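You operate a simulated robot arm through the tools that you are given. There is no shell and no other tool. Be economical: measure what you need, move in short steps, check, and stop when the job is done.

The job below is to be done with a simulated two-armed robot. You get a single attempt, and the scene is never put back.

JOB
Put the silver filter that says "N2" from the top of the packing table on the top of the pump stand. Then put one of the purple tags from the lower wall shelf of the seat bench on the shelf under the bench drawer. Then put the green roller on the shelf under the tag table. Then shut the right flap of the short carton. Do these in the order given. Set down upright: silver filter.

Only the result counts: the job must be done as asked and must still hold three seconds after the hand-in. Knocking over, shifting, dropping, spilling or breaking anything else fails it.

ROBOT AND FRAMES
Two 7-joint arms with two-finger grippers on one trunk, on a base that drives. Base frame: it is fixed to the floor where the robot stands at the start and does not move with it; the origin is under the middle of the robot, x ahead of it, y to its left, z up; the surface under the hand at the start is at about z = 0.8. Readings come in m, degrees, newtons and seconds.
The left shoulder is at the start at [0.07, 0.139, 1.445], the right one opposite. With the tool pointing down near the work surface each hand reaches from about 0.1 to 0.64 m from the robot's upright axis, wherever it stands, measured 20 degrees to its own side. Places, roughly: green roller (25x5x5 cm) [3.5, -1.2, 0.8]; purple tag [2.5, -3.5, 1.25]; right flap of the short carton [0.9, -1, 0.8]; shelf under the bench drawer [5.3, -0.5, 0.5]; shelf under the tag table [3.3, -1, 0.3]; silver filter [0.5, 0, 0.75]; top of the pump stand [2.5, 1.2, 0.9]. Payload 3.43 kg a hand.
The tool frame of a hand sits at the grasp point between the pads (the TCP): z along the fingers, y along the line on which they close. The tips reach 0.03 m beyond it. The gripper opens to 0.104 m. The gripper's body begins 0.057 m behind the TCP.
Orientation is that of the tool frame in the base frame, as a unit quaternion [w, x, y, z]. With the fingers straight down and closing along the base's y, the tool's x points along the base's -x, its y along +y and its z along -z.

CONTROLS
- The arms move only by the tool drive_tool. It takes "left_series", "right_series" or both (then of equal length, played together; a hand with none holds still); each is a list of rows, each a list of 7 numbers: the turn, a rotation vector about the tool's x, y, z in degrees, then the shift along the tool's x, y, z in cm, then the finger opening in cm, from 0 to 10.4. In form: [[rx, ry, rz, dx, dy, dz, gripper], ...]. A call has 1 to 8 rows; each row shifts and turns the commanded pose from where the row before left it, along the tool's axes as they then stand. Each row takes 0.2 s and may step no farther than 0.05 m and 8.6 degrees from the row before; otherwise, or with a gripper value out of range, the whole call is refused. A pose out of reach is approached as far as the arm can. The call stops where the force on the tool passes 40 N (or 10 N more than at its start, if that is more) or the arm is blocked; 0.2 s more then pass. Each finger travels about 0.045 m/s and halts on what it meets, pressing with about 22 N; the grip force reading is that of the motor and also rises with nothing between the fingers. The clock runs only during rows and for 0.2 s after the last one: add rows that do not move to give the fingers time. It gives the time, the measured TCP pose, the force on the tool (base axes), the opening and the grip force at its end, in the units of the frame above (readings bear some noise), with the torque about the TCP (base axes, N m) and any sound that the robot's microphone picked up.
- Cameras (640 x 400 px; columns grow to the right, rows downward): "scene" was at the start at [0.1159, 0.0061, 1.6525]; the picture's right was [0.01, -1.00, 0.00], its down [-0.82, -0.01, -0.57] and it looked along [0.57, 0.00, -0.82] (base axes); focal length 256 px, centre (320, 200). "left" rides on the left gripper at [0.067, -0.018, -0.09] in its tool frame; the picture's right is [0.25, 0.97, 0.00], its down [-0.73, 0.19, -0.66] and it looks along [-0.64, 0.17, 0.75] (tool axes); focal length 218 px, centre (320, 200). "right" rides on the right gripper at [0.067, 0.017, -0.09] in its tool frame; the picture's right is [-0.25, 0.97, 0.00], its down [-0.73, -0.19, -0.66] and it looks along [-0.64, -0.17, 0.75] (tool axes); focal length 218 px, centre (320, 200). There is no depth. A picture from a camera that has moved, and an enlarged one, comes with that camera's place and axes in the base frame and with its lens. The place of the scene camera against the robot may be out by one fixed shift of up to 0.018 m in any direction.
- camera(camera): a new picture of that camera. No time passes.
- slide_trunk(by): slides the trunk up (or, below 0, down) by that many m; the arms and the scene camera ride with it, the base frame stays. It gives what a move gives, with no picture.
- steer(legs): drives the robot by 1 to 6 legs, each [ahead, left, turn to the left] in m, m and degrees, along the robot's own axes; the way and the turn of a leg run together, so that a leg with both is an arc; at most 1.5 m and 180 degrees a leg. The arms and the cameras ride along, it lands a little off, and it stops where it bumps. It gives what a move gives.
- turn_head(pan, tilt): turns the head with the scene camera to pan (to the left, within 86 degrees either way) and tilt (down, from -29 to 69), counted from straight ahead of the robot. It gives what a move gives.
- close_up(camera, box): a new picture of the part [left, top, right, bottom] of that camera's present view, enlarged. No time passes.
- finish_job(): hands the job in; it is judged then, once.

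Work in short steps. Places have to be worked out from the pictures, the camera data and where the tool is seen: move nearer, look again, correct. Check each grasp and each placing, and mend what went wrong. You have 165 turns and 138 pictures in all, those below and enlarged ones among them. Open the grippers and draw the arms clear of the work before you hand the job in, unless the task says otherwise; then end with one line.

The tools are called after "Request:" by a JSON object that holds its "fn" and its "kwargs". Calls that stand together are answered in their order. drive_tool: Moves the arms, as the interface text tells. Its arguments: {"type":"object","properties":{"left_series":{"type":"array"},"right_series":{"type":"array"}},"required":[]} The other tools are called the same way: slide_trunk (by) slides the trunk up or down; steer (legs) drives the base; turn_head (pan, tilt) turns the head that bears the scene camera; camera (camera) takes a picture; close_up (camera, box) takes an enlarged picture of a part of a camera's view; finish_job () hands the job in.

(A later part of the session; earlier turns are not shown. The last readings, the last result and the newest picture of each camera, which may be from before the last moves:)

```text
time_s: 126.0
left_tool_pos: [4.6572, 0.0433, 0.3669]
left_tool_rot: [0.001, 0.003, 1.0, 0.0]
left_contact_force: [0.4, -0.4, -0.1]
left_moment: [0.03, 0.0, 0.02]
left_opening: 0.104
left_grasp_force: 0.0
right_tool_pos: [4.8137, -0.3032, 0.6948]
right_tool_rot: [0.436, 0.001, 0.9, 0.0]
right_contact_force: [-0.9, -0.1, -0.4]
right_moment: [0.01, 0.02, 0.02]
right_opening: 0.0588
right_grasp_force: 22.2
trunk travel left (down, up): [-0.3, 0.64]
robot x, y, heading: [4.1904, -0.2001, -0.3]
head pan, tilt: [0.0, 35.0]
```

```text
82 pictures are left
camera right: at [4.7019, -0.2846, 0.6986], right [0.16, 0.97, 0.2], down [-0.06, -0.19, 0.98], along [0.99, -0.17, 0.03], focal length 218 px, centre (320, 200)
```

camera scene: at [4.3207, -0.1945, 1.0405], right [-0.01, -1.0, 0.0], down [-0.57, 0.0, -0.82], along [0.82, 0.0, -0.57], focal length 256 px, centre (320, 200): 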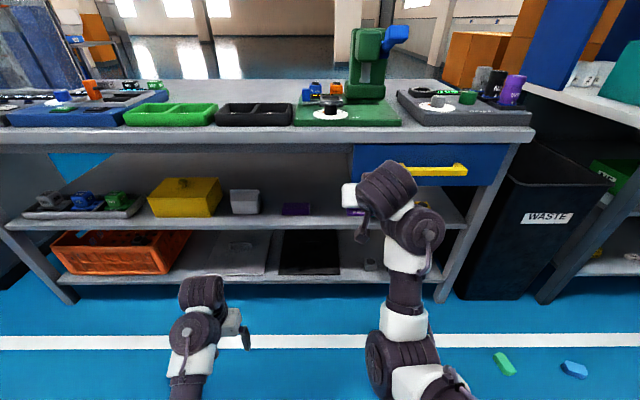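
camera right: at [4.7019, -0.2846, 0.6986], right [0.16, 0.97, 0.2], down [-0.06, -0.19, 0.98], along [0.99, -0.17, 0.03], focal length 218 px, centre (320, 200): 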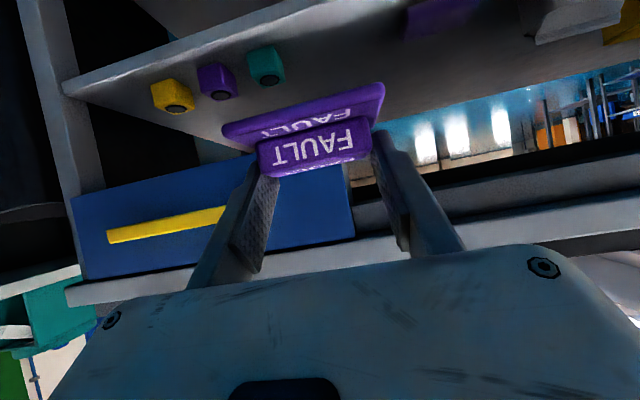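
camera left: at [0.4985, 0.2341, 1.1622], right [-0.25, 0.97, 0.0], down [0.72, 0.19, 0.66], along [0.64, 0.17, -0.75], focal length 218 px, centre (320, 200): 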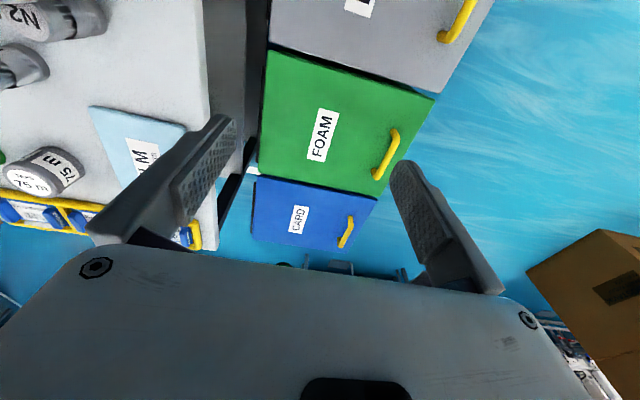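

Shelf z≈0.50, front edge x≈4.93; free gap y -0.345…-0.19. I lower 12.5 cm, shift left 3.5 cm, then extend forward 17 cm.

Request:
{"fn": "slide_trunk", "kwargs": {"by": -0.125}}

Request:
{"fn": "drive_tool", "kwargs": {"right_series": [[0, 0, 0, 0, 3.5, 0, 4], [0, 0, 0, -2.6, 0, 3.25, 4], [0, 0, 0, -2.6, 0, 3.25, 4]]}}

Request:
{"fn": "camera", "kwargs": {"camera": "right"}}

Request:
{"fn": "camera", "kwargs": {"camera": "scene"}}

```text
time_s: 127.6
left_tool_pos: [4.6554, 0.0434, 0.2436]
left_tool_rot: [0.001, 0.003, 1.0, 0.0]
left_contact_force: [1.1, 0.3, -0.1]
left_moment: [0.0, 0.03, -0.01]
left_opening: 0.1038
left_grasp_force: 0.0
right_tool_pos: [4.814, -0.3027, 0.5706]
right_tool_rot: [0.435, 0.001, 0.9, 0.0]
right_contact_force: [0.1, 0.5, -0.1]
right_moment: [0.02, 0.01, 0.0]
right_opening: 0.0585
right_grasp_force: 21.7
trunk travel left (down, up): [-0.175, 0.765]
robot x, y, heading: [4.191, -0.1979, -0.4]
head pan, tilt: [0.0, 35.0]
```

```text
time_s: 128.4
left_tool_pos: [4.6559, 0.0435, 0.2414]
left_tool_rot: [0.001, 0.003, 1.0, 0.0]
left_contact_force: [0.3, 0.5, -0.2]
left_moment: [0.03, 0.0, 0.01]
left_opening: 0.104
left_grasp_force: 0.2
right_tool_pos: [4.8975, -0.2675, 0.5733]
right_tool_rot: [0.437, 0.001, 0.9, 0.0]
right_contact_force: [0.5, -0.5, 1.0]
right_moment: [0.02, 0.0, 0.02]
right_opening: 0.0588
right_grasp_force: 21.7
trunk travel left (down, up): [-0.175, 0.765]
robot x, y, heading: [4.1901, -0.1993, -0.2]
head pan, tilt: [0.0, 35.0]
```

```text
81 pictures are left
camera right: at [4.7856, -0.2494, 0.5762], right [0.16, 0.97, 0.2], down [-0.06, -0.19, 0.98], along [0.99, -0.17, 0.03], focal length 218 px, centre (320, 200)
```

right: 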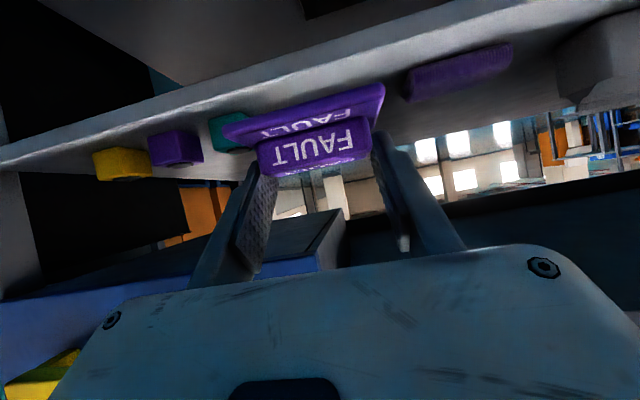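

```text
80 pictures are left
camera scene: at [4.3207, -0.1945, 0.9155], right [-0.01, -1.0, 0.0], down [-0.57, 0.0, -0.82], along [0.82, 0.0, -0.57], focal length 256 px, centre (320, 200)
```

scene: 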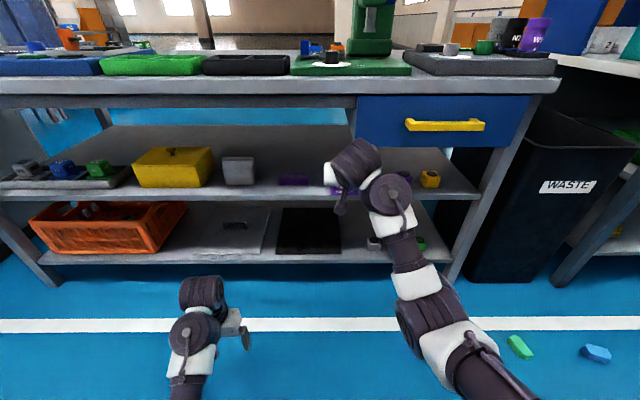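

Aligned in the gap. I extend 9 cm further in.

Request:
{"fn": "drive_tool", "kwargs": {"right_series": [[0, 0, 0, -1.9, 0, 2.35, 4], [0, 0, 0, -1.9, 0, 2.35, 4], [0, 0, 0, -1.9, 0, 2.35, 4], [0, 0, 0, 0, 0, 0, 4]]}}

Request:
{"fn": "camera", "kwargs": {"camera": "right"}}

Request:
{"fn": "close_up", "kwargs": {"camera": "scene", "box": [240, 80, 480, 230]}}

```text
time_s: 129.4
left_tool_pos: [4.6556, 0.0431, 0.2426]
left_tool_rot: [0.001, 0.004, 1.0, 0.0]
left_contact_force: [0.4, -0.3, 0.1]
left_moment: [0.03, -0.05, 0.02]
left_opening: 0.1039
left_grasp_force: 0.0
right_tool_pos: [4.9866, -0.2674, 0.5723]
right_tool_rot: [0.436, 0.001, 0.9, -0.001]
right_contact_force: [0.6, 0.9, 0.7]
right_moment: [-0.01, -0.02, -0.03]
right_opening: 0.0586
right_grasp_force: 22.1
trunk travel left (down, up): [-0.175, 0.765]
robot x, y, heading: [4.1904, -0.1991, -0.5]
head pan, tilt: [0.0, 35.0]
```

```text
79 pictures are left
camera right: at [4.8744, -0.2498, 0.5749], right [0.16, 0.97, 0.2], down [-0.06, -0.19, 0.98], along [0.99, -0.17, 0.03], focal length 218 px, centre (320, 200)
```

right: 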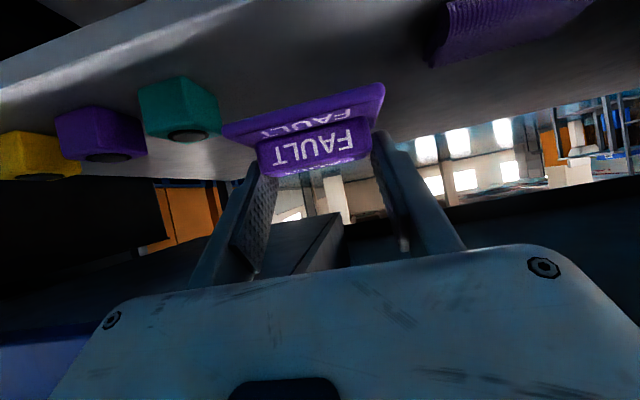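

```text
2.67 times, centred on (360, 155) of scene
camera zoom: at [4.3207, -0.1945, 0.9156], right [-0.01, -1.0, 0.0], down [-0.57, 0.0, -0.82], along [0.82, 0.0, -0.57], focal length 681 px, centre (213, 320)
```

zoom: 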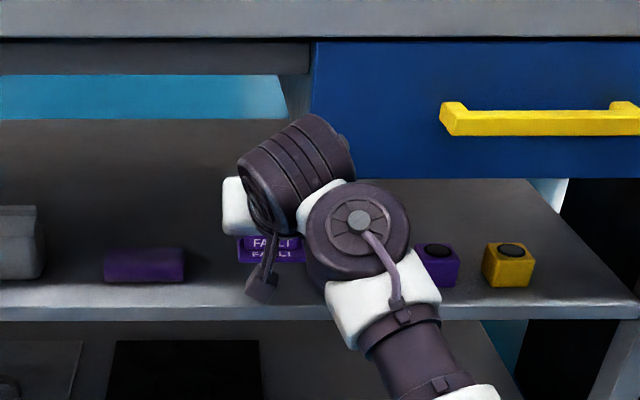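

Tag is over the free spot. I lower 3 cm, then in 4 mm steps watching the force.

Request:
{"fn": "drive_tool", "kwargs": {"right_series": [[0, 0, 0, 1.17, 0, 0.94, 4], [0, 0, 0, 1.17, 0, 0.94, 4], [0, 0, 0, 0.31, 0, 0.25, 4], [0, 0, 0, 0.31, 0, 0.25, 4], [0, 0, 0, 0, 0, 0, 4]]}}

Request:
{"fn": "camera", "kwargs": {"camera": "right"}}

```text
time_s: 130.6
left_tool_pos: [4.6545, 0.0434, 0.2419]
left_tool_rot: [0.001, 0.003, 1.0, 0.0]
left_contact_force: [0.0, -0.3, 0.7]
left_moment: [0.02, 0.02, 0.01]
left_opening: 0.104
left_grasp_force: 0.0
right_tool_pos: [4.9873, -0.2679, 0.5336]
right_tool_rot: [0.436, 0.001, 0.9, 0.0]
right_contact_force: [0.3, 0.0, -1.0]
right_moment: [0.03, -0.02, -0.02]
right_opening: 0.0587
right_grasp_force: 22.5
trunk travel left (down, up): [-0.175, 0.765]
robot x, y, heading: [4.1888, -0.1983, -0.4]
head pan, tilt: [0.0, 35.0]
```

```text
77 pictures are left
camera right: at [4.8755, -0.2501, 0.5366], right [0.16, 0.97, 0.2], down [-0.06, -0.19, 0.98], along [0.99, -0.17, 0.03], focal length 218 px, centre (320, 200)
```

right: 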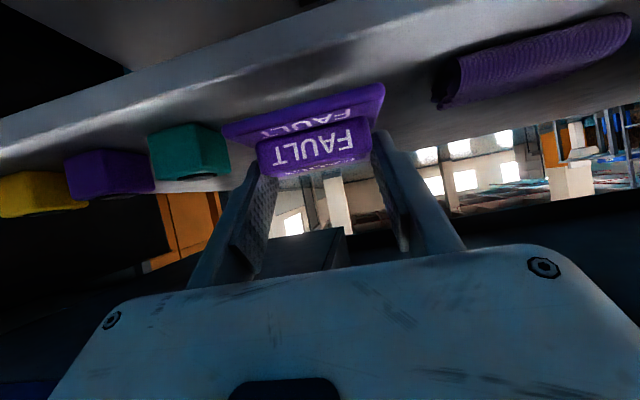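

No contact yet; continue with small steps.

Request:
{"fn": "drive_tool", "kwargs": {"right_series": [[0, 0, 0, 0.31, 0, 0.25, 4], [0, 0, 0, 0.31, 0, 0.25, 4], [0, 0, 0, 0, 0, 0, 4]]}}

Request:
{"fn": "drive_tool", "kwargs": {"right_series": [[0, 0, 0, 0.23, 0, 0.19, 4], [0, 0, 0, 0, 0, 0, 4]]}}

Request:
{"fn": "close_up", "kwargs": {"camera": "right", "box": [120, 20, 440, 220]}}

```text
time_s: 131.4
left_tool_pos: [4.6563, 0.0431, 0.2434]
left_tool_rot: [0.002, 0.004, 1.0, -0.001]
left_contact_force: [0.3, 0.1, 0.0]
left_moment: [0.03, -0.01, -0.01]
left_opening: 0.1037
left_grasp_force: 0.1
right_tool_pos: [4.9885, -0.269, 0.5251]
right_tool_rot: [0.435, 0.0, 0.901, 0.0]
right_contact_force: [-0.2, 0.1, 0.8]
right_moment: [0.0, 0.01, 0.03]
right_opening: 0.0588
right_grasp_force: 22.2
trunk travel left (down, up): [-0.175, 0.765]
robot x, y, heading: [4.1896, -0.1981, -0.3]
head pan, tilt: [0.0, 35.0]
```

```text
time_s: 132.0
left_tool_pos: [4.6565, 0.0442, 0.2421]
left_tool_rot: [0.001, 0.003, 1.0, 0.0]
left_contact_force: [0.0, -0.2, -0.3]
left_moment: [0.0, -0.02, 0.01]
left_opening: 0.1038
left_grasp_force: 0.0
right_tool_pos: [4.988, -0.2682, 0.5225]
right_tool_rot: [0.435, 0.001, 0.9, -0.001]
right_contact_force: [0.0, 0.5, -0.7]
right_moment: [0.0, 0.0, -0.01]
right_opening: 0.0588
right_grasp_force: 22.3
trunk travel left (down, up): [-0.175, 0.765]
robot x, y, heading: [4.1928, -0.199, -0.2]
head pan, tilt: [0.0, 35.0]
```

```text
2.00 times, centred on (280, 120) of right
camera zoom: at [4.8766, -0.2498, 0.5256], right [0.16, 0.97, 0.2], down [-0.06, -0.19, 0.98], along [0.99, -0.17, 0.03], focal length 436 px, centre (400, 360)
```

zoom: 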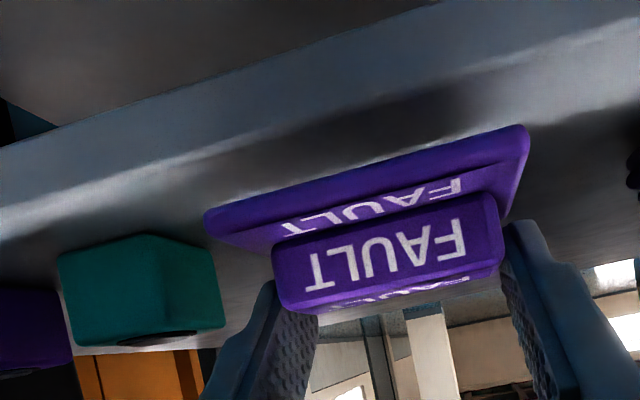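

Still a gap seems to remain (shadow ahead of the tag). Continue lowering in small steps.

Request:
{"fn": "drive_tool", "kwargs": {"right_series": [[0, 0, 0, 0.31, 0, 0.25, 4], [0, 0, 0, 0, 0, 0, 4], [0, 0, 0, 0.31, 0, 0.25, 4], [0, 0, 0, 0, 0, 0, 4]]}}

Request:
{"fn": "drive_tool", "kwargs": {"right_series": [[0, 0, 0, 0.23, 0, 0.19, 4], [0, 0, 0, 0, 0, 0, 4]]}}

Request:
{"fn": "close_up", "kwargs": {"camera": "right", "box": [120, 20, 440, 220]}}

```text
time_s: 133.0
left_tool_pos: [4.6561, 0.0435, 0.244]
left_tool_rot: [0.001, 0.003, 1.0, 0.0]
left_contact_force: [-0.3, -0.8, -0.2]
left_moment: [-0.05, 0.04, -0.03]
left_opening: 0.1039
left_grasp_force: 0.1
right_tool_pos: [4.9886, -0.2679, 0.5147]
right_tool_rot: [0.436, 0.001, 0.9, 0.0]
right_contact_force: [0.1, 0.8, -0.3]
right_moment: [0.0, 0.01, 0.0]
right_opening: 0.0588
right_grasp_force: 22.2
trunk travel left (down, up): [-0.175, 0.765]
robot x, y, heading: [4.1872, -0.1968, -0.2]
head pan, tilt: [0.0, 35.0]
```

```text
time_s: 133.6
left_tool_pos: [4.6552, 0.0445, 0.2424]
left_tool_rot: [0.001, 0.003, 1.0, 0.0]
left_contact_force: [0.1, 0.4, 0.6]
left_moment: [-0.02, 0.01, 0.03]
left_opening: 0.104
left_grasp_force: 0.1
right_tool_pos: [4.9889, -0.2683, 0.5123]
right_tool_rot: [0.437, 0.001, 0.9, -0.001]
right_contact_force: [-0.1, 0.7, 0.2]
right_moment: [0.02, -0.02, -0.02]
right_opening: 0.0588
right_grasp_force: 21.8
trunk travel left (down, up): [-0.175, 0.765]
robot x, y, heading: [4.188, -0.2025, -0.3]
head pan, tilt: [0.0, 35.0]
```

```text
2.00 times, centred on (280, 120) of right
camera zoom: at [4.8766, -0.2497, 0.5154], right [0.16, 0.97, 0.2], down [-0.06, -0.19, 0.98], along [0.99, -0.17, 0.03], focal length 436 px, centre (400, 360)
```

zoom: 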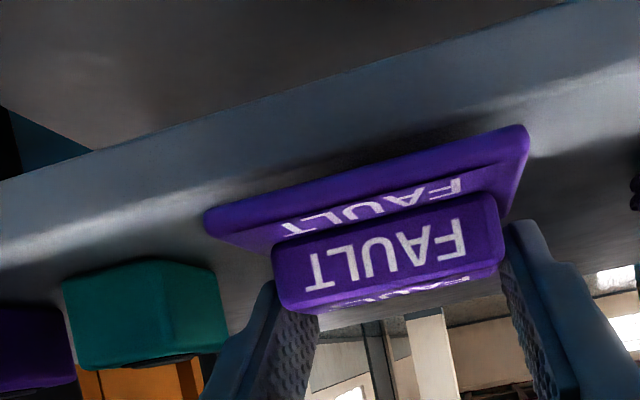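

Nearly there; continue.

Request:
{"fn": "drive_tool", "kwargs": {"right_series": [[0, 0, 0, 0.23, 0, 0.19, 4], [0, 0, 0, 0, 0, 0, 4], [0, 0, 0, 0.23, 0, 0.19, 4], [0, 0, 0, 0, 0, 0, 4]]}}

Request:
{"fn": "drive_tool", "kwargs": {"right_series": [[0, 0, 0, 0.23, 0, 0.19, 4], [0, 0, 0, 0, 0, 0, 4]]}}

Request:
{"fn": "close_up", "kwargs": {"camera": "right", "box": [120, 20, 440, 220]}}

```text
time_s: 134.6
left_tool_pos: [4.6569, 0.0436, 0.2432]
left_tool_rot: [0.002, 0.004, 1.0, 0.0]
left_contact_force: [0.3, 0.4, -0.1]
left_moment: [0.02, -0.01, 0.01]
left_opening: 0.1041
left_grasp_force: 0.0
right_tool_pos: [4.9892, -0.269, 0.5063]
right_tool_rot: [0.435, 0.0, 0.9, 0.0]
right_contact_force: [0.3, 0.7, -0.2]
right_moment: [0.02, 0.04, 0.01]
right_opening: 0.0585
right_grasp_force: 21.9
trunk travel left (down, up): [-0.175, 0.765]
robot x, y, heading: [4.1896, -0.1989, -0.4]
head pan, tilt: [0.0, 35.0]
```

```text
time_s: 135.2
left_tool_pos: [4.6559, 0.0435, 0.2419]
left_tool_rot: [0.001, 0.003, 1.0, -0.001]
left_contact_force: [0.0, -0.1, -0.2]
left_moment: [0.01, -0.05, 0.0]
left_opening: 0.1039
left_grasp_force: 0.0
right_tool_pos: [4.9885, -0.2683, 0.504]
right_tool_rot: [0.435, 0.001, 0.9, 0.0]
right_contact_force: [0.3, -0.4, -0.7]
right_moment: [0.0, 0.02, 0.01]
right_opening: 0.0589
right_grasp_force: 22.0
trunk travel left (down, up): [-0.175, 0.765]
robot x, y, heading: [4.1926, -0.1981, -0.1]
head pan, tilt: [0.0, 35.0]
```

```text
2.00 times, centred on (280, 120) of right
camera zoom: at [4.8764, -0.25, 0.5057], right [0.16, 0.97, 0.2], down [-0.06, -0.19, 0.98], along [0.99, -0.17, 0.03], focal length 436 px, centre (400, 360)
```

zoom: 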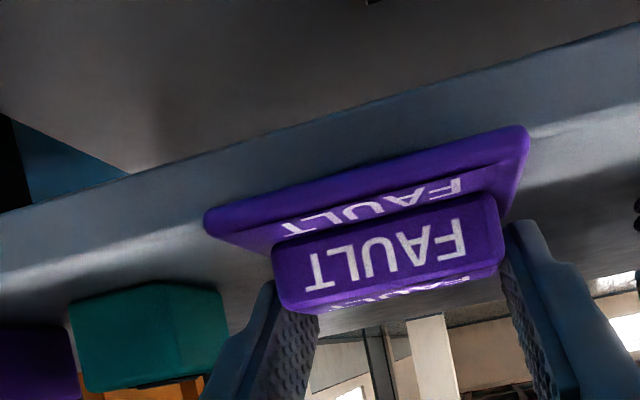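

The tag may be too near the front edge. I raise 2 cm, push 5 cm deeper, and review with a scene close-up.

Request:
{"fn": "drive_tool", "kwargs": {"right_series": [[0, 0, 0, -1.56, 0, -1.25, 4], [0, 0, 0, -1.56, 0, 1.95, 4], [0, 0, 0, -1.56, 0, 1.95, 4], [0, 0, 0, 0, 0, 0, 4]]}}

Request:
{"fn": "camera", "kwargs": {"camera": "right"}}

Request:
{"fn": "close_up", "kwargs": {"camera": "scene", "box": [240, 130, 400, 230]}}

```text
time_s: 136.2
left_tool_pos: [4.6555, 0.0445, 0.2427]
left_tool_rot: [0.001, 0.004, 1.0, 0.0]
left_contact_force: [-0.1, 0.2, 0.8]
left_moment: [-0.02, 0.02, -0.01]
left_opening: 0.1039
left_grasp_force: 0.0
right_tool_pos: [5.0402, -0.2696, 0.5228]
right_tool_rot: [0.436, 0.0, 0.9, 0.0]
right_contact_force: [0.3, -0.6, 0.0]
right_moment: [-0.02, 0.02, -0.02]
right_opening: 0.0588
right_grasp_force: 22.0
trunk travel left (down, up): [-0.175, 0.765]
robot x, y, heading: [4.1907, -0.1983, -0.1]
head pan, tilt: [0.0, 35.0]
```

```text
73 pictures are left
camera right: at [4.9274, -0.2501, 0.5258], right [0.16, 0.97, 0.2], down [-0.06, -0.19, 0.98], along [0.99, -0.17, 0.03], focal length 218 px, centre (320, 200)
```

right: 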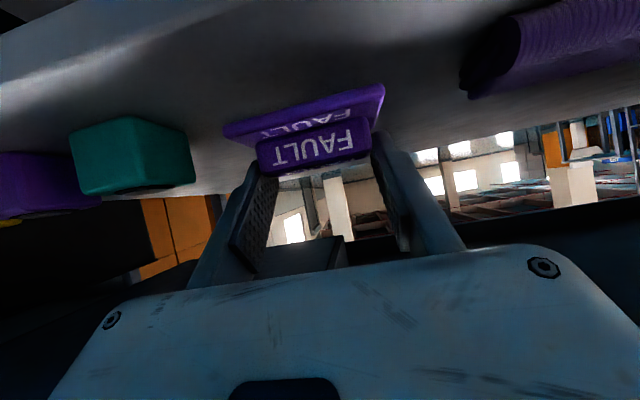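

```text
4.00 times, centred on (320, 180) of scene
camera zoom: at [4.3207, -0.1945, 0.9156], right [-0.01, -1.0, 0.0], down [-0.57, 0.0, -0.82], along [0.82, 0.0, -0.57], focal length 1022 px, centre (320, 280)
```

zoom: 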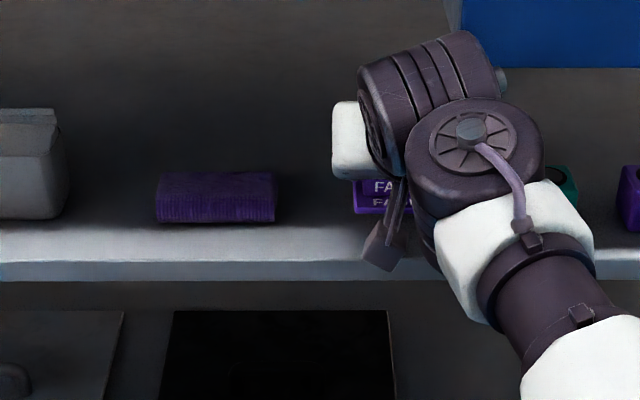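

Shelf front edge is about x 4.975, z≈0.475; the tag is now well inside. Lower again in small steps.

Request:
{"fn": "drive_tool", "kwargs": {"right_series": [[0, 0, 0, 0.31, 0, 0.25, 4], [0, 0, 0, 0, 0, 0, 4], [0, 0, 0, 0.31, 0, 0.25, 4], [0, 0, 0, 0, 0, 0, 4], [0, 0, 0, 0.23, 0, 0.19, 4], [0, 0, 0, 0, 0, 0, 4]]}}

Request:
{"fn": "drive_tool", "kwargs": {"right_series": [[0, 0, 0, 0.23, 0, 0.19, 4], [0, 0, 0, 0, 0, 0, 4], [0, 0, 0, 0.23, 0, 0.19, 4], [0, 0, 0, 0, 0, 0, 4]]}}

Request:
{"fn": "close_up", "kwargs": {"camera": "right", "box": [120, 20, 440, 220]}}

```text
time_s: 137.6
left_tool_pos: [4.6558, 0.0444, 0.2432]
left_tool_rot: [0.001, 0.003, 1.0, -0.001]
left_contact_force: [0.3, -0.5, 0.1]
left_moment: [0.01, 0.01, -0.03]
left_opening: 0.1039
left_grasp_force: 0.0
right_tool_pos: [5.0397, -0.2687, 0.513]
right_tool_rot: [0.437, 0.001, 0.899, 0.0]
right_contact_force: [-0.4, -0.9, -0.3]
right_moment: [-0.04, 0.0, 0.02]
right_opening: 0.0591
right_grasp_force: 21.7
trunk travel left (down, up): [-0.175, 0.765]
robot x, y, heading: [4.1937, -0.2009, -0.2]
head pan, tilt: [0.0, 35.0]
```

```text
time_s: 138.6
left_tool_pos: [4.6567, 0.0438, 0.2432]
left_tool_rot: [0.001, 0.004, 1.0, 0.0]
left_contact_force: [-0.7, 0.2, 0.1]
left_moment: [0.02, -0.03, 0.02]
left_opening: 0.1041
left_grasp_force: 0.0
right_tool_pos: [5.0396, -0.2687, 0.5059]
right_tool_rot: [0.435, 0.001, 0.9, 0.0]
right_contact_force: [0.3, 0.2, -0.2]
right_moment: [0.01, 0.0, -0.03]
right_opening: 0.0593
right_grasp_force: 21.8
trunk travel left (down, up): [-0.175, 0.765]
robot x, y, heading: [4.1895, -0.201, -0.3]
head pan, tilt: [0.0, 35.0]
```

```text
2.00 times, centred on (280, 120) of right
camera zoom: at [4.927, -0.2502, 0.5089], right [0.16, 0.97, 0.2], down [-0.06, -0.19, 0.98], along [0.99, -0.17, 0.03], focal length 436 px, centre (400, 360)
```

zoom: 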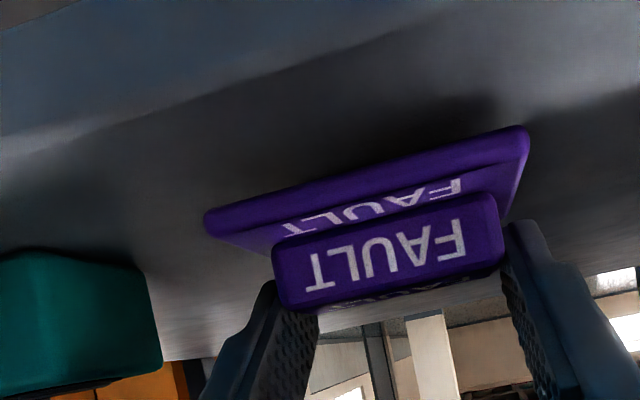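

Shadow remains; keep lowering.

Request:
{"fn": "drive_tool", "kwargs": {"right_series": [[0, 0, 0, 0.23, 0, 0.19, 4], [0, 0, 0, 0, 0, 0, 4], [0, 0, 0, 0.23, 0, 0.19, 4], [0, 0, 0, 0, 0, 0, 4]]}}

Request:
{"fn": "drive_tool", "kwargs": {"right_series": [[0, 0, 0, 0.23, 0, 0.19, 4], [0, 0, 0, 0, 0, 0, 4], [0, 0, 0, 0.23, 0, 0.19, 4], [0, 0, 0, 0, 0, 0, 4]]}}

Request:
{"fn": "close_up", "kwargs": {"camera": "right", "box": [120, 20, 440, 220]}}

```text
time_s: 139.6
left_tool_pos: [4.6553, 0.0425, 0.2428]
left_tool_rot: [0.001, 0.004, 1.0, 0.0]
left_contact_force: [0.2, -0.5, 0.0]
left_moment: [0.02, 0.0, 0.03]
left_opening: 0.1042
left_grasp_force: 0.0
right_tool_pos: [5.0395, -0.2688, 0.5004]
right_tool_rot: [0.436, 0.001, 0.9, -0.001]
right_contact_force: [0.5, -0.1, 0.2]
right_moment: [0.01, 0.02, 0.02]
right_opening: 0.0589
right_grasp_force: 22.5
trunk travel left (down, up): [-0.175, 0.765]
robot x, y, heading: [4.1886, -0.197, -0.0]
head pan, tilt: [0.0, 35.0]
```

```text
time_s: 140.6
left_tool_pos: [4.6568, 0.0437, 0.2434]
left_tool_rot: [0.001, 0.003, 1.0, 0.0]
left_contact_force: [0.3, 0.1, 0.0]
left_moment: [-0.02, 0.0, 0.01]
left_opening: 0.104
left_grasp_force: 0.1
right_tool_pos: [5.0401, -0.2685, 0.4962]
right_tool_rot: [0.437, 0.001, 0.899, 0.0]
right_contact_force: [0.6, -0.5, 6.3]
right_moment: [-0.02, 0.03, -0.01]
right_opening: 0.0585
right_grasp_force: 22.4
trunk travel left (down, up): [-0.175, 0.765]
robot x, y, heading: [4.1901, -0.1953, -0.4]
head pan, tilt: [0.0, 35.0]
```

```text
2.00 times, centred on (280, 120) of right
camera zoom: at [4.9272, -0.2498, 0.499], right [0.16, 0.97, 0.2], down [-0.07, -0.19, 0.98], along [0.99, -0.17, 0.03], focal length 436 px, centre (400, 360)
```

zoom: 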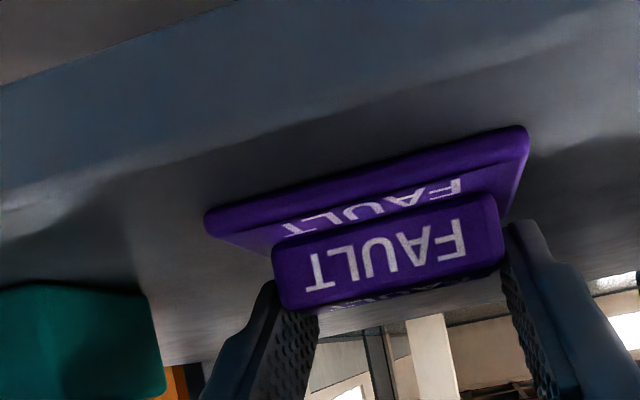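

Contact at 6 N: the tag rests on the shelf (z≈0.463). I open slightly and retreat along the tool axis, then straight back.

Request:
{"fn": "drive_tool", "kwargs": {"right_series": [[0, 0, 0, 0, 0, 0, 6.5], [0, 0, 0, 0, 0, 0, 7.6], [0, 0, 0, 0, 0, 0, 7.6], [0, 0, 0, 0, 0, -2, 7.6], [0, 0, 0, 0, 0, -3, 7.6], [0, 0, 0, 2.5, 0, -3.1, 7.6], [0, 0, 0, 2.5, 0, -3.1, 7.6]]}}

Request:
{"fn": "camera", "kwargs": {"camera": "right"}}

```text
time_s: 142.2
left_tool_pos: [4.6563, 0.0434, 0.2429]
left_tool_rot: [0.001, 0.003, 1.0, 0.0]
left_contact_force: [-0.4, -0.9, 0.5]
left_moment: [0.0, 0.0, 0.02]
left_opening: 0.104
left_grasp_force: 0.1
right_tool_pos: [4.921, -0.2682, 0.5232]
right_tool_rot: [0.436, 0.001, 0.9, 0.0]
right_contact_force: [-0.5, 0.6, 0.8]
right_moment: [-0.01, 0.0, 0.05]
right_opening: 0.0761
right_grasp_force: 0.0
trunk travel left (down, up): [-0.175, 0.765]
robot x, y, heading: [4.19, -0.1955, -0.1]
head pan, tilt: [0.0, 35.0]
```

```text
69 pictures are left
camera right: at [4.8076, -0.2499, 0.5267], right [0.16, 0.97, 0.2], down [-0.06, -0.19, 0.98], along [0.99, -0.17, 0.03], focal length 218 px, centre (320, 200)
```

right: 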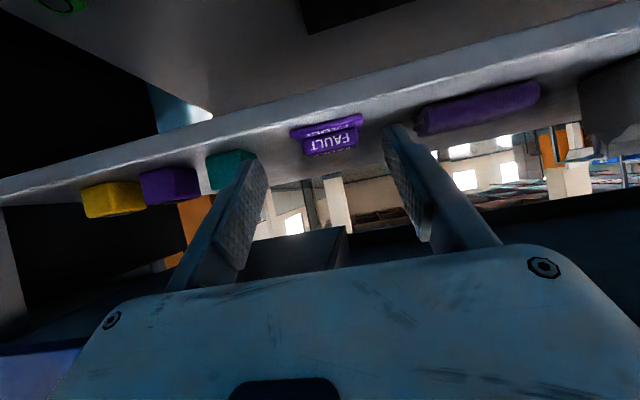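

The FAULT tag sits on the shelf in the gap. I back the hand out, raise the trunk and drive back to the south.

Request:
{"fn": "drive_tool", "kwargs": {"right_series": [[0, 0, 0, 3.0, 0, -3.75, 7.6], [0, 0, 0, 3.0, 0, -3.75, 7.6], [0, 0, 0, 2.4, 0, -3.0, 7.6]]}}

Request:
{"fn": "close_up", "kwargs": {"camera": "scene", "box": [240, 100, 440, 225]}}

Request:
{"fn": "slide_trunk", "kwargs": {"by": 0.4}}

Request:
{"fn": "slide_trunk", "kwargs": {"by": 0.365}}

Request:
{"fn": "steer", "kwargs": {"legs": [[0, -1.0, 0], [-0.05, -0.8, 0], [0, 0, 90]]}}

Request:
{"fn": "turn_head", "kwargs": {"pan": 40, "tilt": 40}}

Request:
{"fn": "camera", "kwargs": {"camera": "scene"}}

```text
time_s: 143.0
left_tool_pos: [4.6563, 0.0436, 0.2426]
left_tool_rot: [0.001, 0.003, 1.0, 0.0]
left_contact_force: [-0.3, -0.7, -0.1]
left_moment: [0.0, -0.01, 0.01]
left_opening: 0.1038
left_grasp_force: 0.1
right_tool_pos: [4.7873, -0.269, 0.5232]
right_tool_rot: [0.435, 0.001, 0.9, -0.001]
right_contact_force: [-0.5, -0.6, 0.4]
right_moment: [0.0, -0.06, -0.02]
right_opening: 0.0763
right_grasp_force: 0.0
trunk travel left (down, up): [-0.175, 0.765]
robot x, y, heading: [4.1871, -0.1968, -0.2]
head pan, tilt: [0.0, 35.0]
```

```text
3.20 times, centred on (340, 162) of scene
camera zoom: at [4.3206, -0.1945, 0.9156], right [-0.01, -1.0, 0.0], down [-0.57, 0.0, -0.82], along [0.82, 0.0, -0.57], focal length 818 px, centre (256, 320)
```

zoom: 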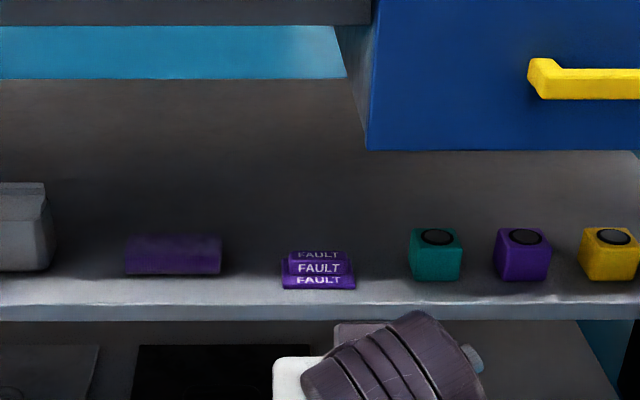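

```text
time_s: 146.8
left_tool_pos: [4.6547, 0.0442, 0.6415]
left_tool_rot: [0.0, 0.003, 1.0, 0.0]
left_contact_force: [-0.8, 0.3, 0.0]
left_moment: [-0.01, -0.01, 0.0]
left_opening: 0.1039
left_grasp_force: 0.0
right_tool_pos: [4.7874, -0.2693, 0.9234]
right_tool_rot: [0.436, 0.0, 0.9, 0.0]
right_contact_force: [0.0, -0.7, -0.1]
right_moment: [-0.01, -0.02, -0.02]
right_opening: 0.0758
right_grasp_force: 0.1
trunk travel left (down, up): [-0.575, 0.365]
robot x, y, heading: [4.1895, -0.1993, -0.3]
head pan, tilt: [0.0, 35.0]
```

```text
time_s: 150.3
left_tool_pos: [4.6563, 0.0444, 1.0086]
left_tool_rot: [0.0, 0.003, 1.0, 0.0]
left_contact_force: [0.7, 0.9, -0.3]
left_moment: [-0.02, 0.01, 0.01]
left_opening: 0.1041
left_grasp_force: 0.0
right_tool_pos: [4.7881, -0.2693, 1.2872]
right_tool_rot: [0.436, 0.001, 0.9, 0.0]
right_contact_force: [0.1, 0.3, -0.1]
right_moment: [0.0, 0.0, -0.01]
right_opening: 0.0761
right_grasp_force: 0.1
trunk travel left (down, up): [-0.94, 0.0]
robot x, y, heading: [4.1942, -0.2016, -0.3]
head pan, tilt: [0.0, 35.0]
```

```text
time_s: 163.4
left_tool_pos: [3.8864, -1.5582, 1.0075]
left_tool_rot: [-0.001, 0.724, -0.69, -0.001]
left_contact_force: [-0.4, -0.6, -1.1]
left_moment: [0.03, -0.01, 0.02]
left_opening: 0.1044
left_grasp_force: 0.0
right_tool_pos: [4.1923, -1.4108, 1.2903]
right_tool_rot: [-0.3, 0.653, -0.62, -0.317]
right_contact_force: [-0.2, 0.4, -0.2]
right_moment: [-0.01, 0.02, 0.0]
right_opening: 0.0763
right_grasp_force: 0.1
trunk travel left (down, up): [-0.94, 0.0]
robot x, y, heading: [4.1546, -2.0144, 92.9]
head pan, tilt: [0.0, 35.0]
```

```text
time_s: 164.4
left_tool_pos: [3.8878, -1.5577, 1.0086]
left_tool_rot: [0.0, 0.724, -0.69, -0.001]
left_contact_force: [1.0, -0.6, 0.7]
left_moment: [0.0, 0.0, -0.03]
left_opening: 0.104
left_grasp_force: 0.1
right_tool_pos: [4.1912, -1.411, 1.2873]
right_tool_rot: [-0.301, 0.652, -0.62, -0.316]
right_contact_force: [-0.1, 0.2, -0.3]
right_moment: [-0.02, 0.02, 0.01]
right_opening: 0.0759
right_grasp_force: 0.1
trunk travel left (down, up): [-0.94, 0.0]
robot x, y, heading: [4.1532, -2.0122, 92.5]
head pan, tilt: [40.0, 40.0]
```

```text
67 pictures are left
camera scene: at [4.0878, -1.8931, 1.6731], right [0.74, 0.68, 0.0], down [0.44, -0.47, -0.77], along [-0.52, 0.56, -0.64], focal length 256 px, centre (320, 200)
```

scene: 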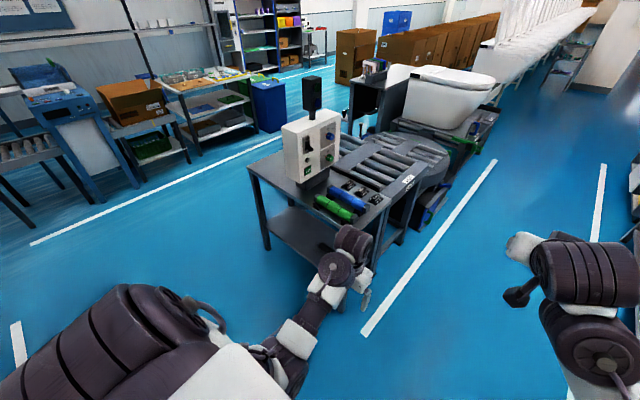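

Tag confirmed on the shelf. For the roller I'll use the left arm from the south side of the tag table. I shift the base left and turn the left gripper 90° in free air.

Request:
{"fn": "steer", "kwargs": {"legs": [[0, 0.45, -2.6]]}}

Request:
{"fn": "drive_tool", "kwargs": {"left_series": [[0, 0, -8.2, 0, 0, 0, 10.4], [0, 0, -8.2, 0, 0, 0, 10.4], [0, 0, -8.2, 0, 0, 0, 10.4], [0, 0, -8.2, 0, 0, 0, 10.4], [0, 0, -8.2, 0, 0, 0, 10.4], [0, 0, -8.2, 0, 0, 0, 10.4], [0, 0, -8.2, 0, 0, 0, 10.4], [0, 0, -8.2, 0, 0, 0, 10.4]]}}

Request:
{"fn": "drive_tool", "kwargs": {"left_series": [[0, 0, -8.2, 0, 0, 0, 10.4], [0, 0, -8.2, 0, 0, 0, 10.4], [0, 0, -8.0, 0, 0, 0, 10.4], [7.5, 0, 0, 0, 0, 0, 10.4], [7.5, 0, 0, 0, 0, 0, 10.4], [7.5, 0, 0, 0, 0, 0, 10.4], [7.5, 0, 0, 0, 0, 0, 10.4]]}}

Request:
{"fn": "camera", "kwargs": {"camera": "left"}}

```text
time_s: 167.2
left_tool_pos: [3.4568, -1.5594, 1.0075]
left_tool_rot: [0.0, 0.709, -0.705, -0.002]
left_contact_force: [0.3, -0.5, -0.6]
left_moment: [-0.02, 0.01, 0.01]
left_opening: 0.104
left_grasp_force: 0.0
right_tool_pos: [3.768, -1.4251, 1.2893]
right_tool_rot: [-0.307, 0.639, -0.634, -0.31]
right_contact_force: [0.1, 1.1, 0.0]
right_moment: [0.0, 0.03, 0.03]
right_opening: 0.0757
right_grasp_force: 0.0
trunk travel left (down, up): [-0.94, 0.0]
robot x, y, heading: [3.7061, -2.0201, 90.1]
head pan, tilt: [40.0, 40.0]
```

```text
time_s: 169.0
left_tool_pos: [3.4562, -1.5589, 1.0075]
left_tool_rot: [0.0, 0.978, -0.208, 0.001]
left_contact_force: [0.1, 0.0, -0.1]
left_moment: [-0.03, -0.03, -0.01]
left_opening: 0.1043
left_grasp_force: 0.0
right_tool_pos: [3.7679, -1.425, 1.29]
right_tool_rot: [-0.308, 0.639, -0.634, -0.31]
right_contact_force: [0.0, 0.6, -0.3]
right_moment: [-0.03, 0.02, -0.01]
right_opening: 0.076
right_grasp_force: 0.1
trunk travel left (down, up): [-0.94, 0.0]
robot x, y, heading: [3.6999, -2.0257, 90.1]
head pan, tilt: [40.0, 40.0]
```

```text
time_s: 170.6
left_tool_pos: [3.4551, -1.5605, 1.008]
left_tool_rot: [-0.261, 0.965, 0.002, -0.002]
left_contact_force: [0.0, -0.6, 0.3]
left_moment: [-0.03, 0.0, 0.0]
left_opening: 0.1036
left_grasp_force: 0.1
right_tool_pos: [3.7686, -1.4257, 1.2909]
right_tool_rot: [-0.306, 0.64, -0.633, -0.31]
right_contact_force: [-0.8, 0.5, 1.0]
right_moment: [0.01, 0.03, 0.01]
right_opening: 0.0759
right_grasp_force: 0.0
trunk travel left (down, up): [-0.94, 0.0]
robot x, y, heading: [3.7073, -2.0222, 90.3]
head pan, tilt: [40.0, 40.0]
```

```text
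66 pictures are left
camera left: at [3.5226, -1.5906, 1.0953], right [0.26, -0.83, -0.49], down [-0.73, -0.5, 0.47], along [-0.64, 0.23, -0.73], focal length 218 px, centre (320, 200)
```

left: 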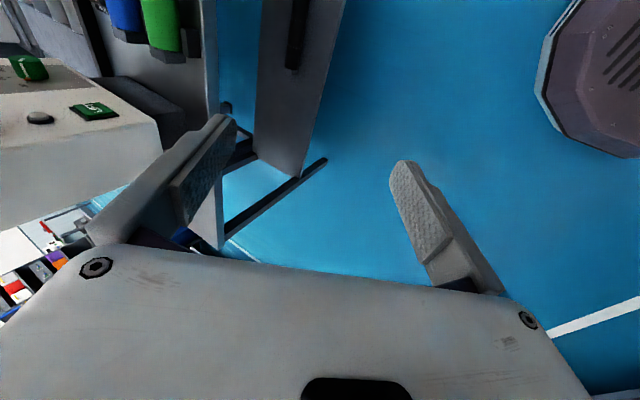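

The gripper is now oriented (30° forward-pitched, closing across the roller). I look at the table with the head.

Request:
{"fn": "turn_head", "kwargs": {"pan": 10, "tilt": 42}}

Request:
{"fn": "camera", "kwargs": {"camera": "scene"}}

Request:
{"fn": "close_up", "kwargs": {"camera": "scene", "box": [240, 110, 440, 235]}}

```text
time_s: 171.5
left_tool_pos: [3.4546, -1.5587, 1.0073]
left_tool_rot: [-0.259, 0.966, 0.002, 0.0]
left_contact_force: [-0.6, 0.0, -1.2]
left_moment: [0.04, 0.01, 0.01]
left_opening: 0.1039
left_grasp_force: 0.0
right_tool_pos: [3.7673, -1.4248, 1.2886]
right_tool_rot: [-0.308, 0.639, -0.634, -0.309]
right_contact_force: [0.3, 0.6, -0.8]
right_moment: [0.01, 0.0, 0.0]
right_opening: 0.0759
right_grasp_force: 0.1
trunk travel left (down, up): [-0.94, 0.0]
robot x, y, heading: [3.7069, -2.0256, 90.0]
head pan, tilt: [10.0, 42.0]
```

```text
65 pictures are left
camera scene: at [3.681, -1.885, 1.6701], right [0.98, 0.18, 0.0], down [0.12, -0.66, -0.74], along [-0.13, 0.73, -0.67], focal length 256 px, centre (320, 200)
```

scene: 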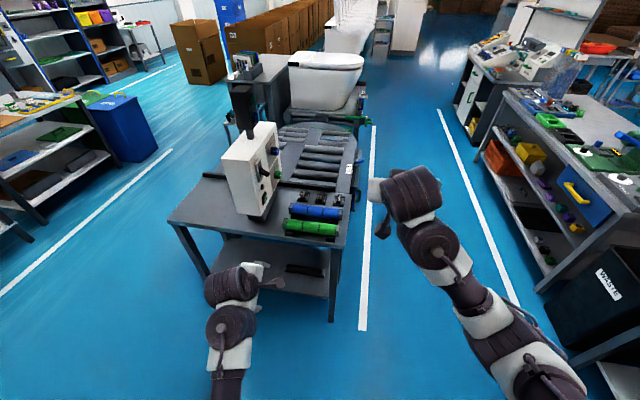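

```text
3.20 times, centred on (340, 172) of scene
camera zoom: at [3.681, -1.885, 1.6701], right [0.98, 0.18, 0.0], down [0.12, -0.66, -0.74], along [-0.13, 0.73, -0.67], focal length 818 px, centre (256, 288)
```

zoom: 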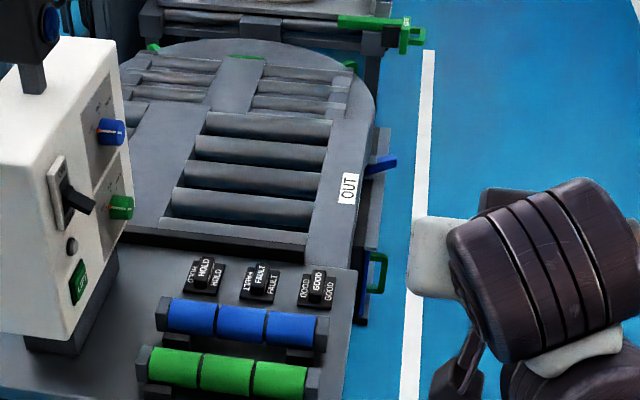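

Green roller: centre ≈ [3.50, -1.11], along x, length 25 cm. I drive ahead 0.33 and right 0.05 so the left hand is just short of it.

Request:
{"fn": "steer", "kwargs": {"legs": [[0.33, -0.045, 0]]}}

Request:
{"fn": "camera", "kwargs": {"camera": "left"}}

Request:
{"fn": "camera", "kwargs": {"camera": "scene"}}

```text
time_s: 173.7
left_tool_pos: [3.4965, -1.2287, 1.0092]
left_tool_rot: [-0.261, 0.965, 0.004, 0.0]
left_contact_force: [-1.2, -0.4, 0.5]
left_moment: [0.02, 0.01, 0.02]
left_opening: 0.1038
left_grasp_force: 0.0
right_tool_pos: [3.8083, -1.0939, 1.2911]
right_tool_rot: [-0.307, 0.64, -0.632, -0.311]
right_contact_force: [-0.7, -0.5, 0.7]
right_moment: [0.0, 0.01, 0.0]
right_opening: 0.0759
right_grasp_force: 0.2
trunk travel left (down, up): [-0.94, 0.0]
robot x, y, heading: [3.7454, -1.6925, 90.3]
head pan, tilt: [10.0, 42.0]
```

```text
63 pictures are left
camera left: at [3.5633, -1.259, 1.0951], right [0.26, -0.83, -0.49], down [-0.73, -0.5, 0.47], along [-0.64, 0.23, -0.74], focal length 218 px, centre (320, 200)
```

left: 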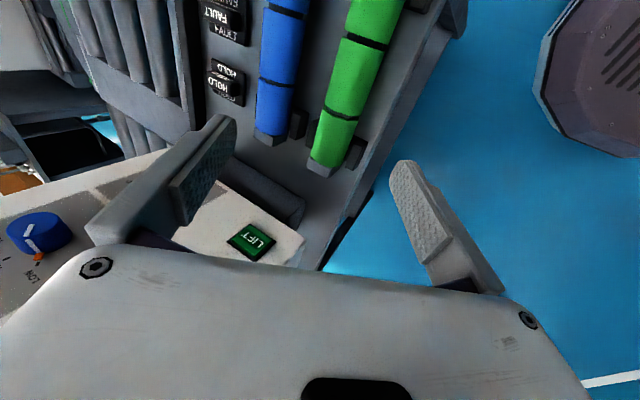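

```text
62 pictures are left
camera scene: at [3.7239, -1.5551, 1.6704], right [0.98, 0.18, 0.0], down [0.12, -0.66, -0.74], along [-0.13, 0.73, -0.67], focal length 256 px, centre (320, 200)
```

scene: 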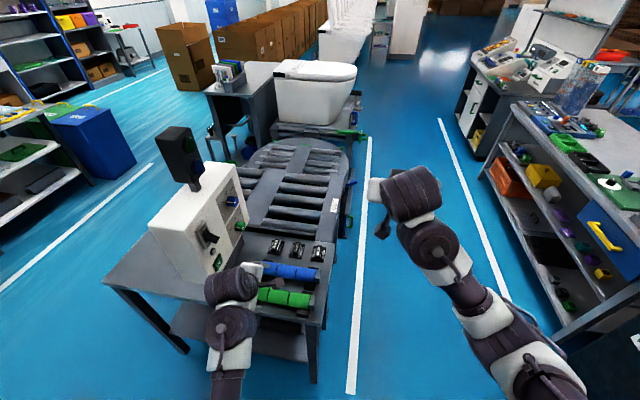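

Combining views, the roller axis is about [3.52, -1.17, 0.85]. I reduce pitch to 20°, and move to 10 cm above it along the tool axis for another look.

Request:
{"fn": "drive_tool", "kwargs": {"left_series": [[-5, 0, 0, 0, 0, 0, 10.4], [-5, 0, 0, 0.7, 0, 2.4, 10.4], [0, 0, 0, 0.8, 0, 2.4, 10.4], [0, 0, 0, 0.8, 0, 2.3, 10.4], [0, 0, 0, 0, 0, 0, 10.4]]}}

Request:
{"fn": "camera", "kwargs": {"camera": "left"}}

Request:
{"fn": "turn_head", "kwargs": {"pan": 25, "tilt": 55}}

Request:
{"fn": "camera", "kwargs": {"camera": "scene"}}

```text
time_s: 174.9
left_tool_pos: [3.519, -1.1982, 0.9432]
left_tool_rot: [-0.175, 0.985, 0.003, 0.001]
left_contact_force: [-0.5, -0.4, -0.1]
left_moment: [0.02, -0.03, 0.02]
left_opening: 0.104
left_grasp_force: 0.0
right_tool_pos: [3.8077, -1.0915, 1.2888]
right_tool_rot: [-0.307, 0.64, -0.632, -0.31]
right_contact_force: [-0.1, 0.1, -0.5]
right_moment: [-0.01, 0.0, 0.0]
right_opening: 0.0761
right_grasp_force: 0.0
trunk travel left (down, up): [-0.94, 0.0]
robot x, y, heading: [3.7433, -1.6885, 90.5]
head pan, tilt: [10.0, 42.0]
```

```text
61 pictures are left
camera left: at [3.5852, -1.2138, 1.0334], right [0.26, -0.91, -0.33], down [-0.73, -0.41, 0.55], along [-0.64, 0.1, -0.77], focal length 218 px, centre (320, 200)
```

left: 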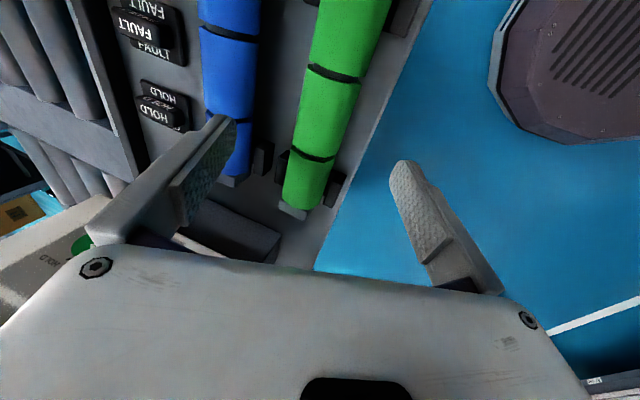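

```text
time_s: 175.7
left_tool_pos: [3.5192, -1.2001, 0.9436]
left_tool_rot: [-0.175, 0.985, 0.004, 0.0]
left_contact_force: [0.1, -0.7, -0.9]
left_moment: [0.02, -0.01, 0.01]
left_opening: 0.104
left_grasp_force: 0.0
right_tool_pos: [3.8077, -1.0926, 1.2876]
right_tool_rot: [-0.306, 0.64, -0.632, -0.31]
right_contact_force: [-0.4, -1.0, 0.3]
right_moment: [0.0, -0.01, 0.01]
right_opening: 0.0759
right_grasp_force: 0.0
trunk travel left (down, up): [-0.94, 0.0]
robot x, y, heading: [3.747, -1.6891, 90.5]
head pan, tilt: [25.0, 55.0]
```

```text
60 pictures are left
camera scene: at [3.7085, -1.5693, 1.6524], right [0.9, 0.43, 0.0], down [0.35, -0.74, -0.57], along [-0.25, 0.52, -0.82], focal length 256 px, centre (320, 200)
```

scene: 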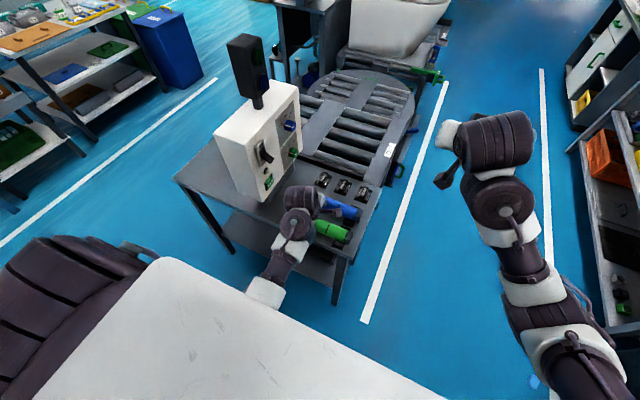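

Wrist views give the table edge at y=-1.212, table z≈0.78, roller axis ≈ [3.515, -1.163, 0.81]. I narrow the opening to 7.5 cm and approach along the tool axis by 8 cm, then look.

Request:
{"fn": "drive_tool", "kwargs": {"left_series": [[0, 0, 0, -0.3, 1.1, 0, 7.5], [0, 0, 0, 0, 0, 3, 7.5], [0, 0, 0, 0, 0, 3, 7.5], [0, 0, 0, 0, 0, 2, 7.5], [0, 0, 0, 0, 0, 0, 7.5]]}}

Request:
{"fn": "camera", "kwargs": {"camera": "left"}}

Request:
{"fn": "close_up", "kwargs": {"camera": "scene", "box": [240, 160, 400, 260]}}

```text
time_s: 176.9
left_tool_pos: [3.5159, -1.182, 0.8627]
left_tool_rot: [-0.174, 0.985, 0.003, -0.001]
left_contact_force: [-0.6, 0.1, 0.0]
left_moment: [0.02, -0.02, 0.01]
left_opening: 0.075
left_grasp_force: 0.0
right_tool_pos: [3.8079, -1.0919, 1.2882]
right_tool_rot: [-0.307, 0.64, -0.632, -0.31]
right_contact_force: [0.3, -0.7, -1.8]
right_moment: [0.03, 0.0, -0.01]
right_opening: 0.0762
right_grasp_force: 0.1
trunk travel left (down, up): [-0.94, 0.0]
robot x, y, heading: [3.7473, -1.6938, 90.5]
head pan, tilt: [25.0, 55.0]
```

```text
59 pictures are left
camera left: at [3.5834, -1.1976, 0.9537], right [0.26, -0.91, -0.33], down [-0.73, -0.41, 0.55], along [-0.64, 0.1, -0.77], focal length 218 px, centre (320, 200)
```

left: 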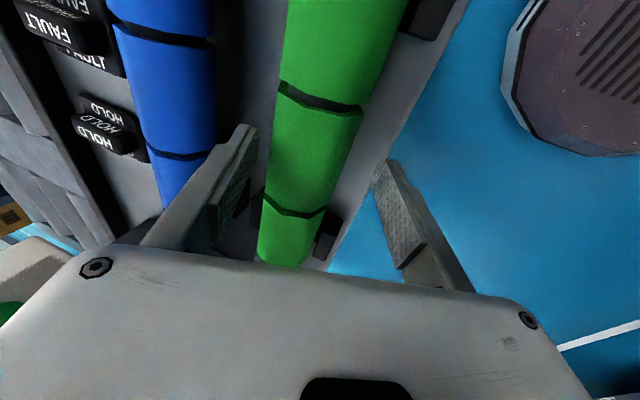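

```text
4.00 times, centred on (320, 210) of scene
camera zoom: at [3.7085, -1.5697, 1.6524], right [0.9, 0.43, 0.0], down [0.35, -0.74, -0.57], along [-0.25, 0.52, -0.82], focal length 1022 px, centre (320, 160)
```

zoom: 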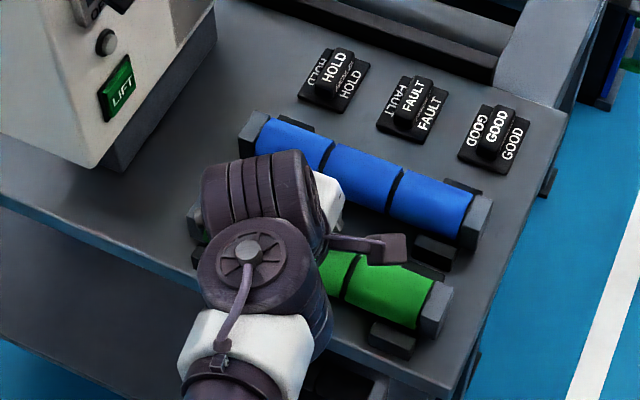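

Roller axis refined to ≈[3.516, -1.158, 0.807]; it's between the fingers. Advance 3.8 cm and close.

Request:
{"fn": "drive_tool", "kwargs": {"left_series": [[0, 0, 0, 0, -0.35, 1.9, 7.5], [0, 0, 0, 0, 0, 1.9, 7.5], [0, 0, 0, 0, 0, 0, 7.5]]}}

Request:
{"fn": "camera", "kwargs": {"camera": "left"}}

```text
time_s: 177.4
left_tool_pos: [3.5145, -1.174, 0.8477]
left_tool_rot: [-0.173, 0.985, 0.004, 0.001]
left_contact_force: [0.7, -5.0, 13.2]
left_moment: [-0.71, 0.0, 0.02]
left_opening: 0.0726
left_grasp_force: 0.0
right_tool_pos: [3.8091, -1.0937, 1.2902]
right_tool_rot: [-0.307, 0.64, -0.632, -0.311]
right_contact_force: [-0.8, 0.0, -0.1]
right_moment: [0.03, 0.0, 0.03]
right_opening: 0.076
right_grasp_force: 0.0
trunk travel left (down, up): [-0.94, 0.0]
robot x, y, heading: [3.7482, -1.6903, 90.5]
head pan, tilt: [25.0, 55.0]
stopped in row 2 (left hand): the force on the tool passed its limit at 56 N (the readings are from after the stop); the commanded pose is now the measured one
```

```text
57 pictures are left
camera left: at [3.5823, -1.1883, 0.9385], right [0.26, -0.91, -0.33], down [-0.73, -0.41, 0.55], along [-0.63, 0.1, -0.77], focal length 218 px, centre (320, 200)
```

left: 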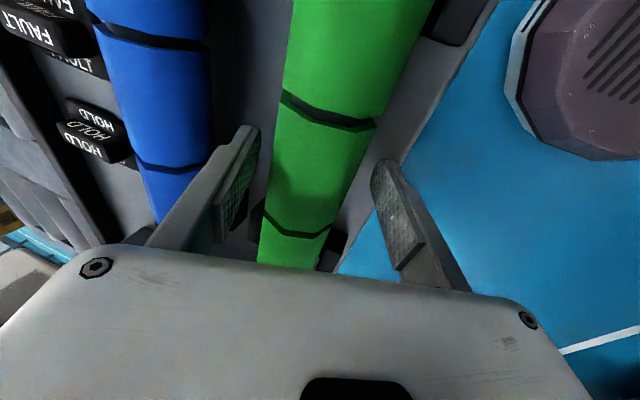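

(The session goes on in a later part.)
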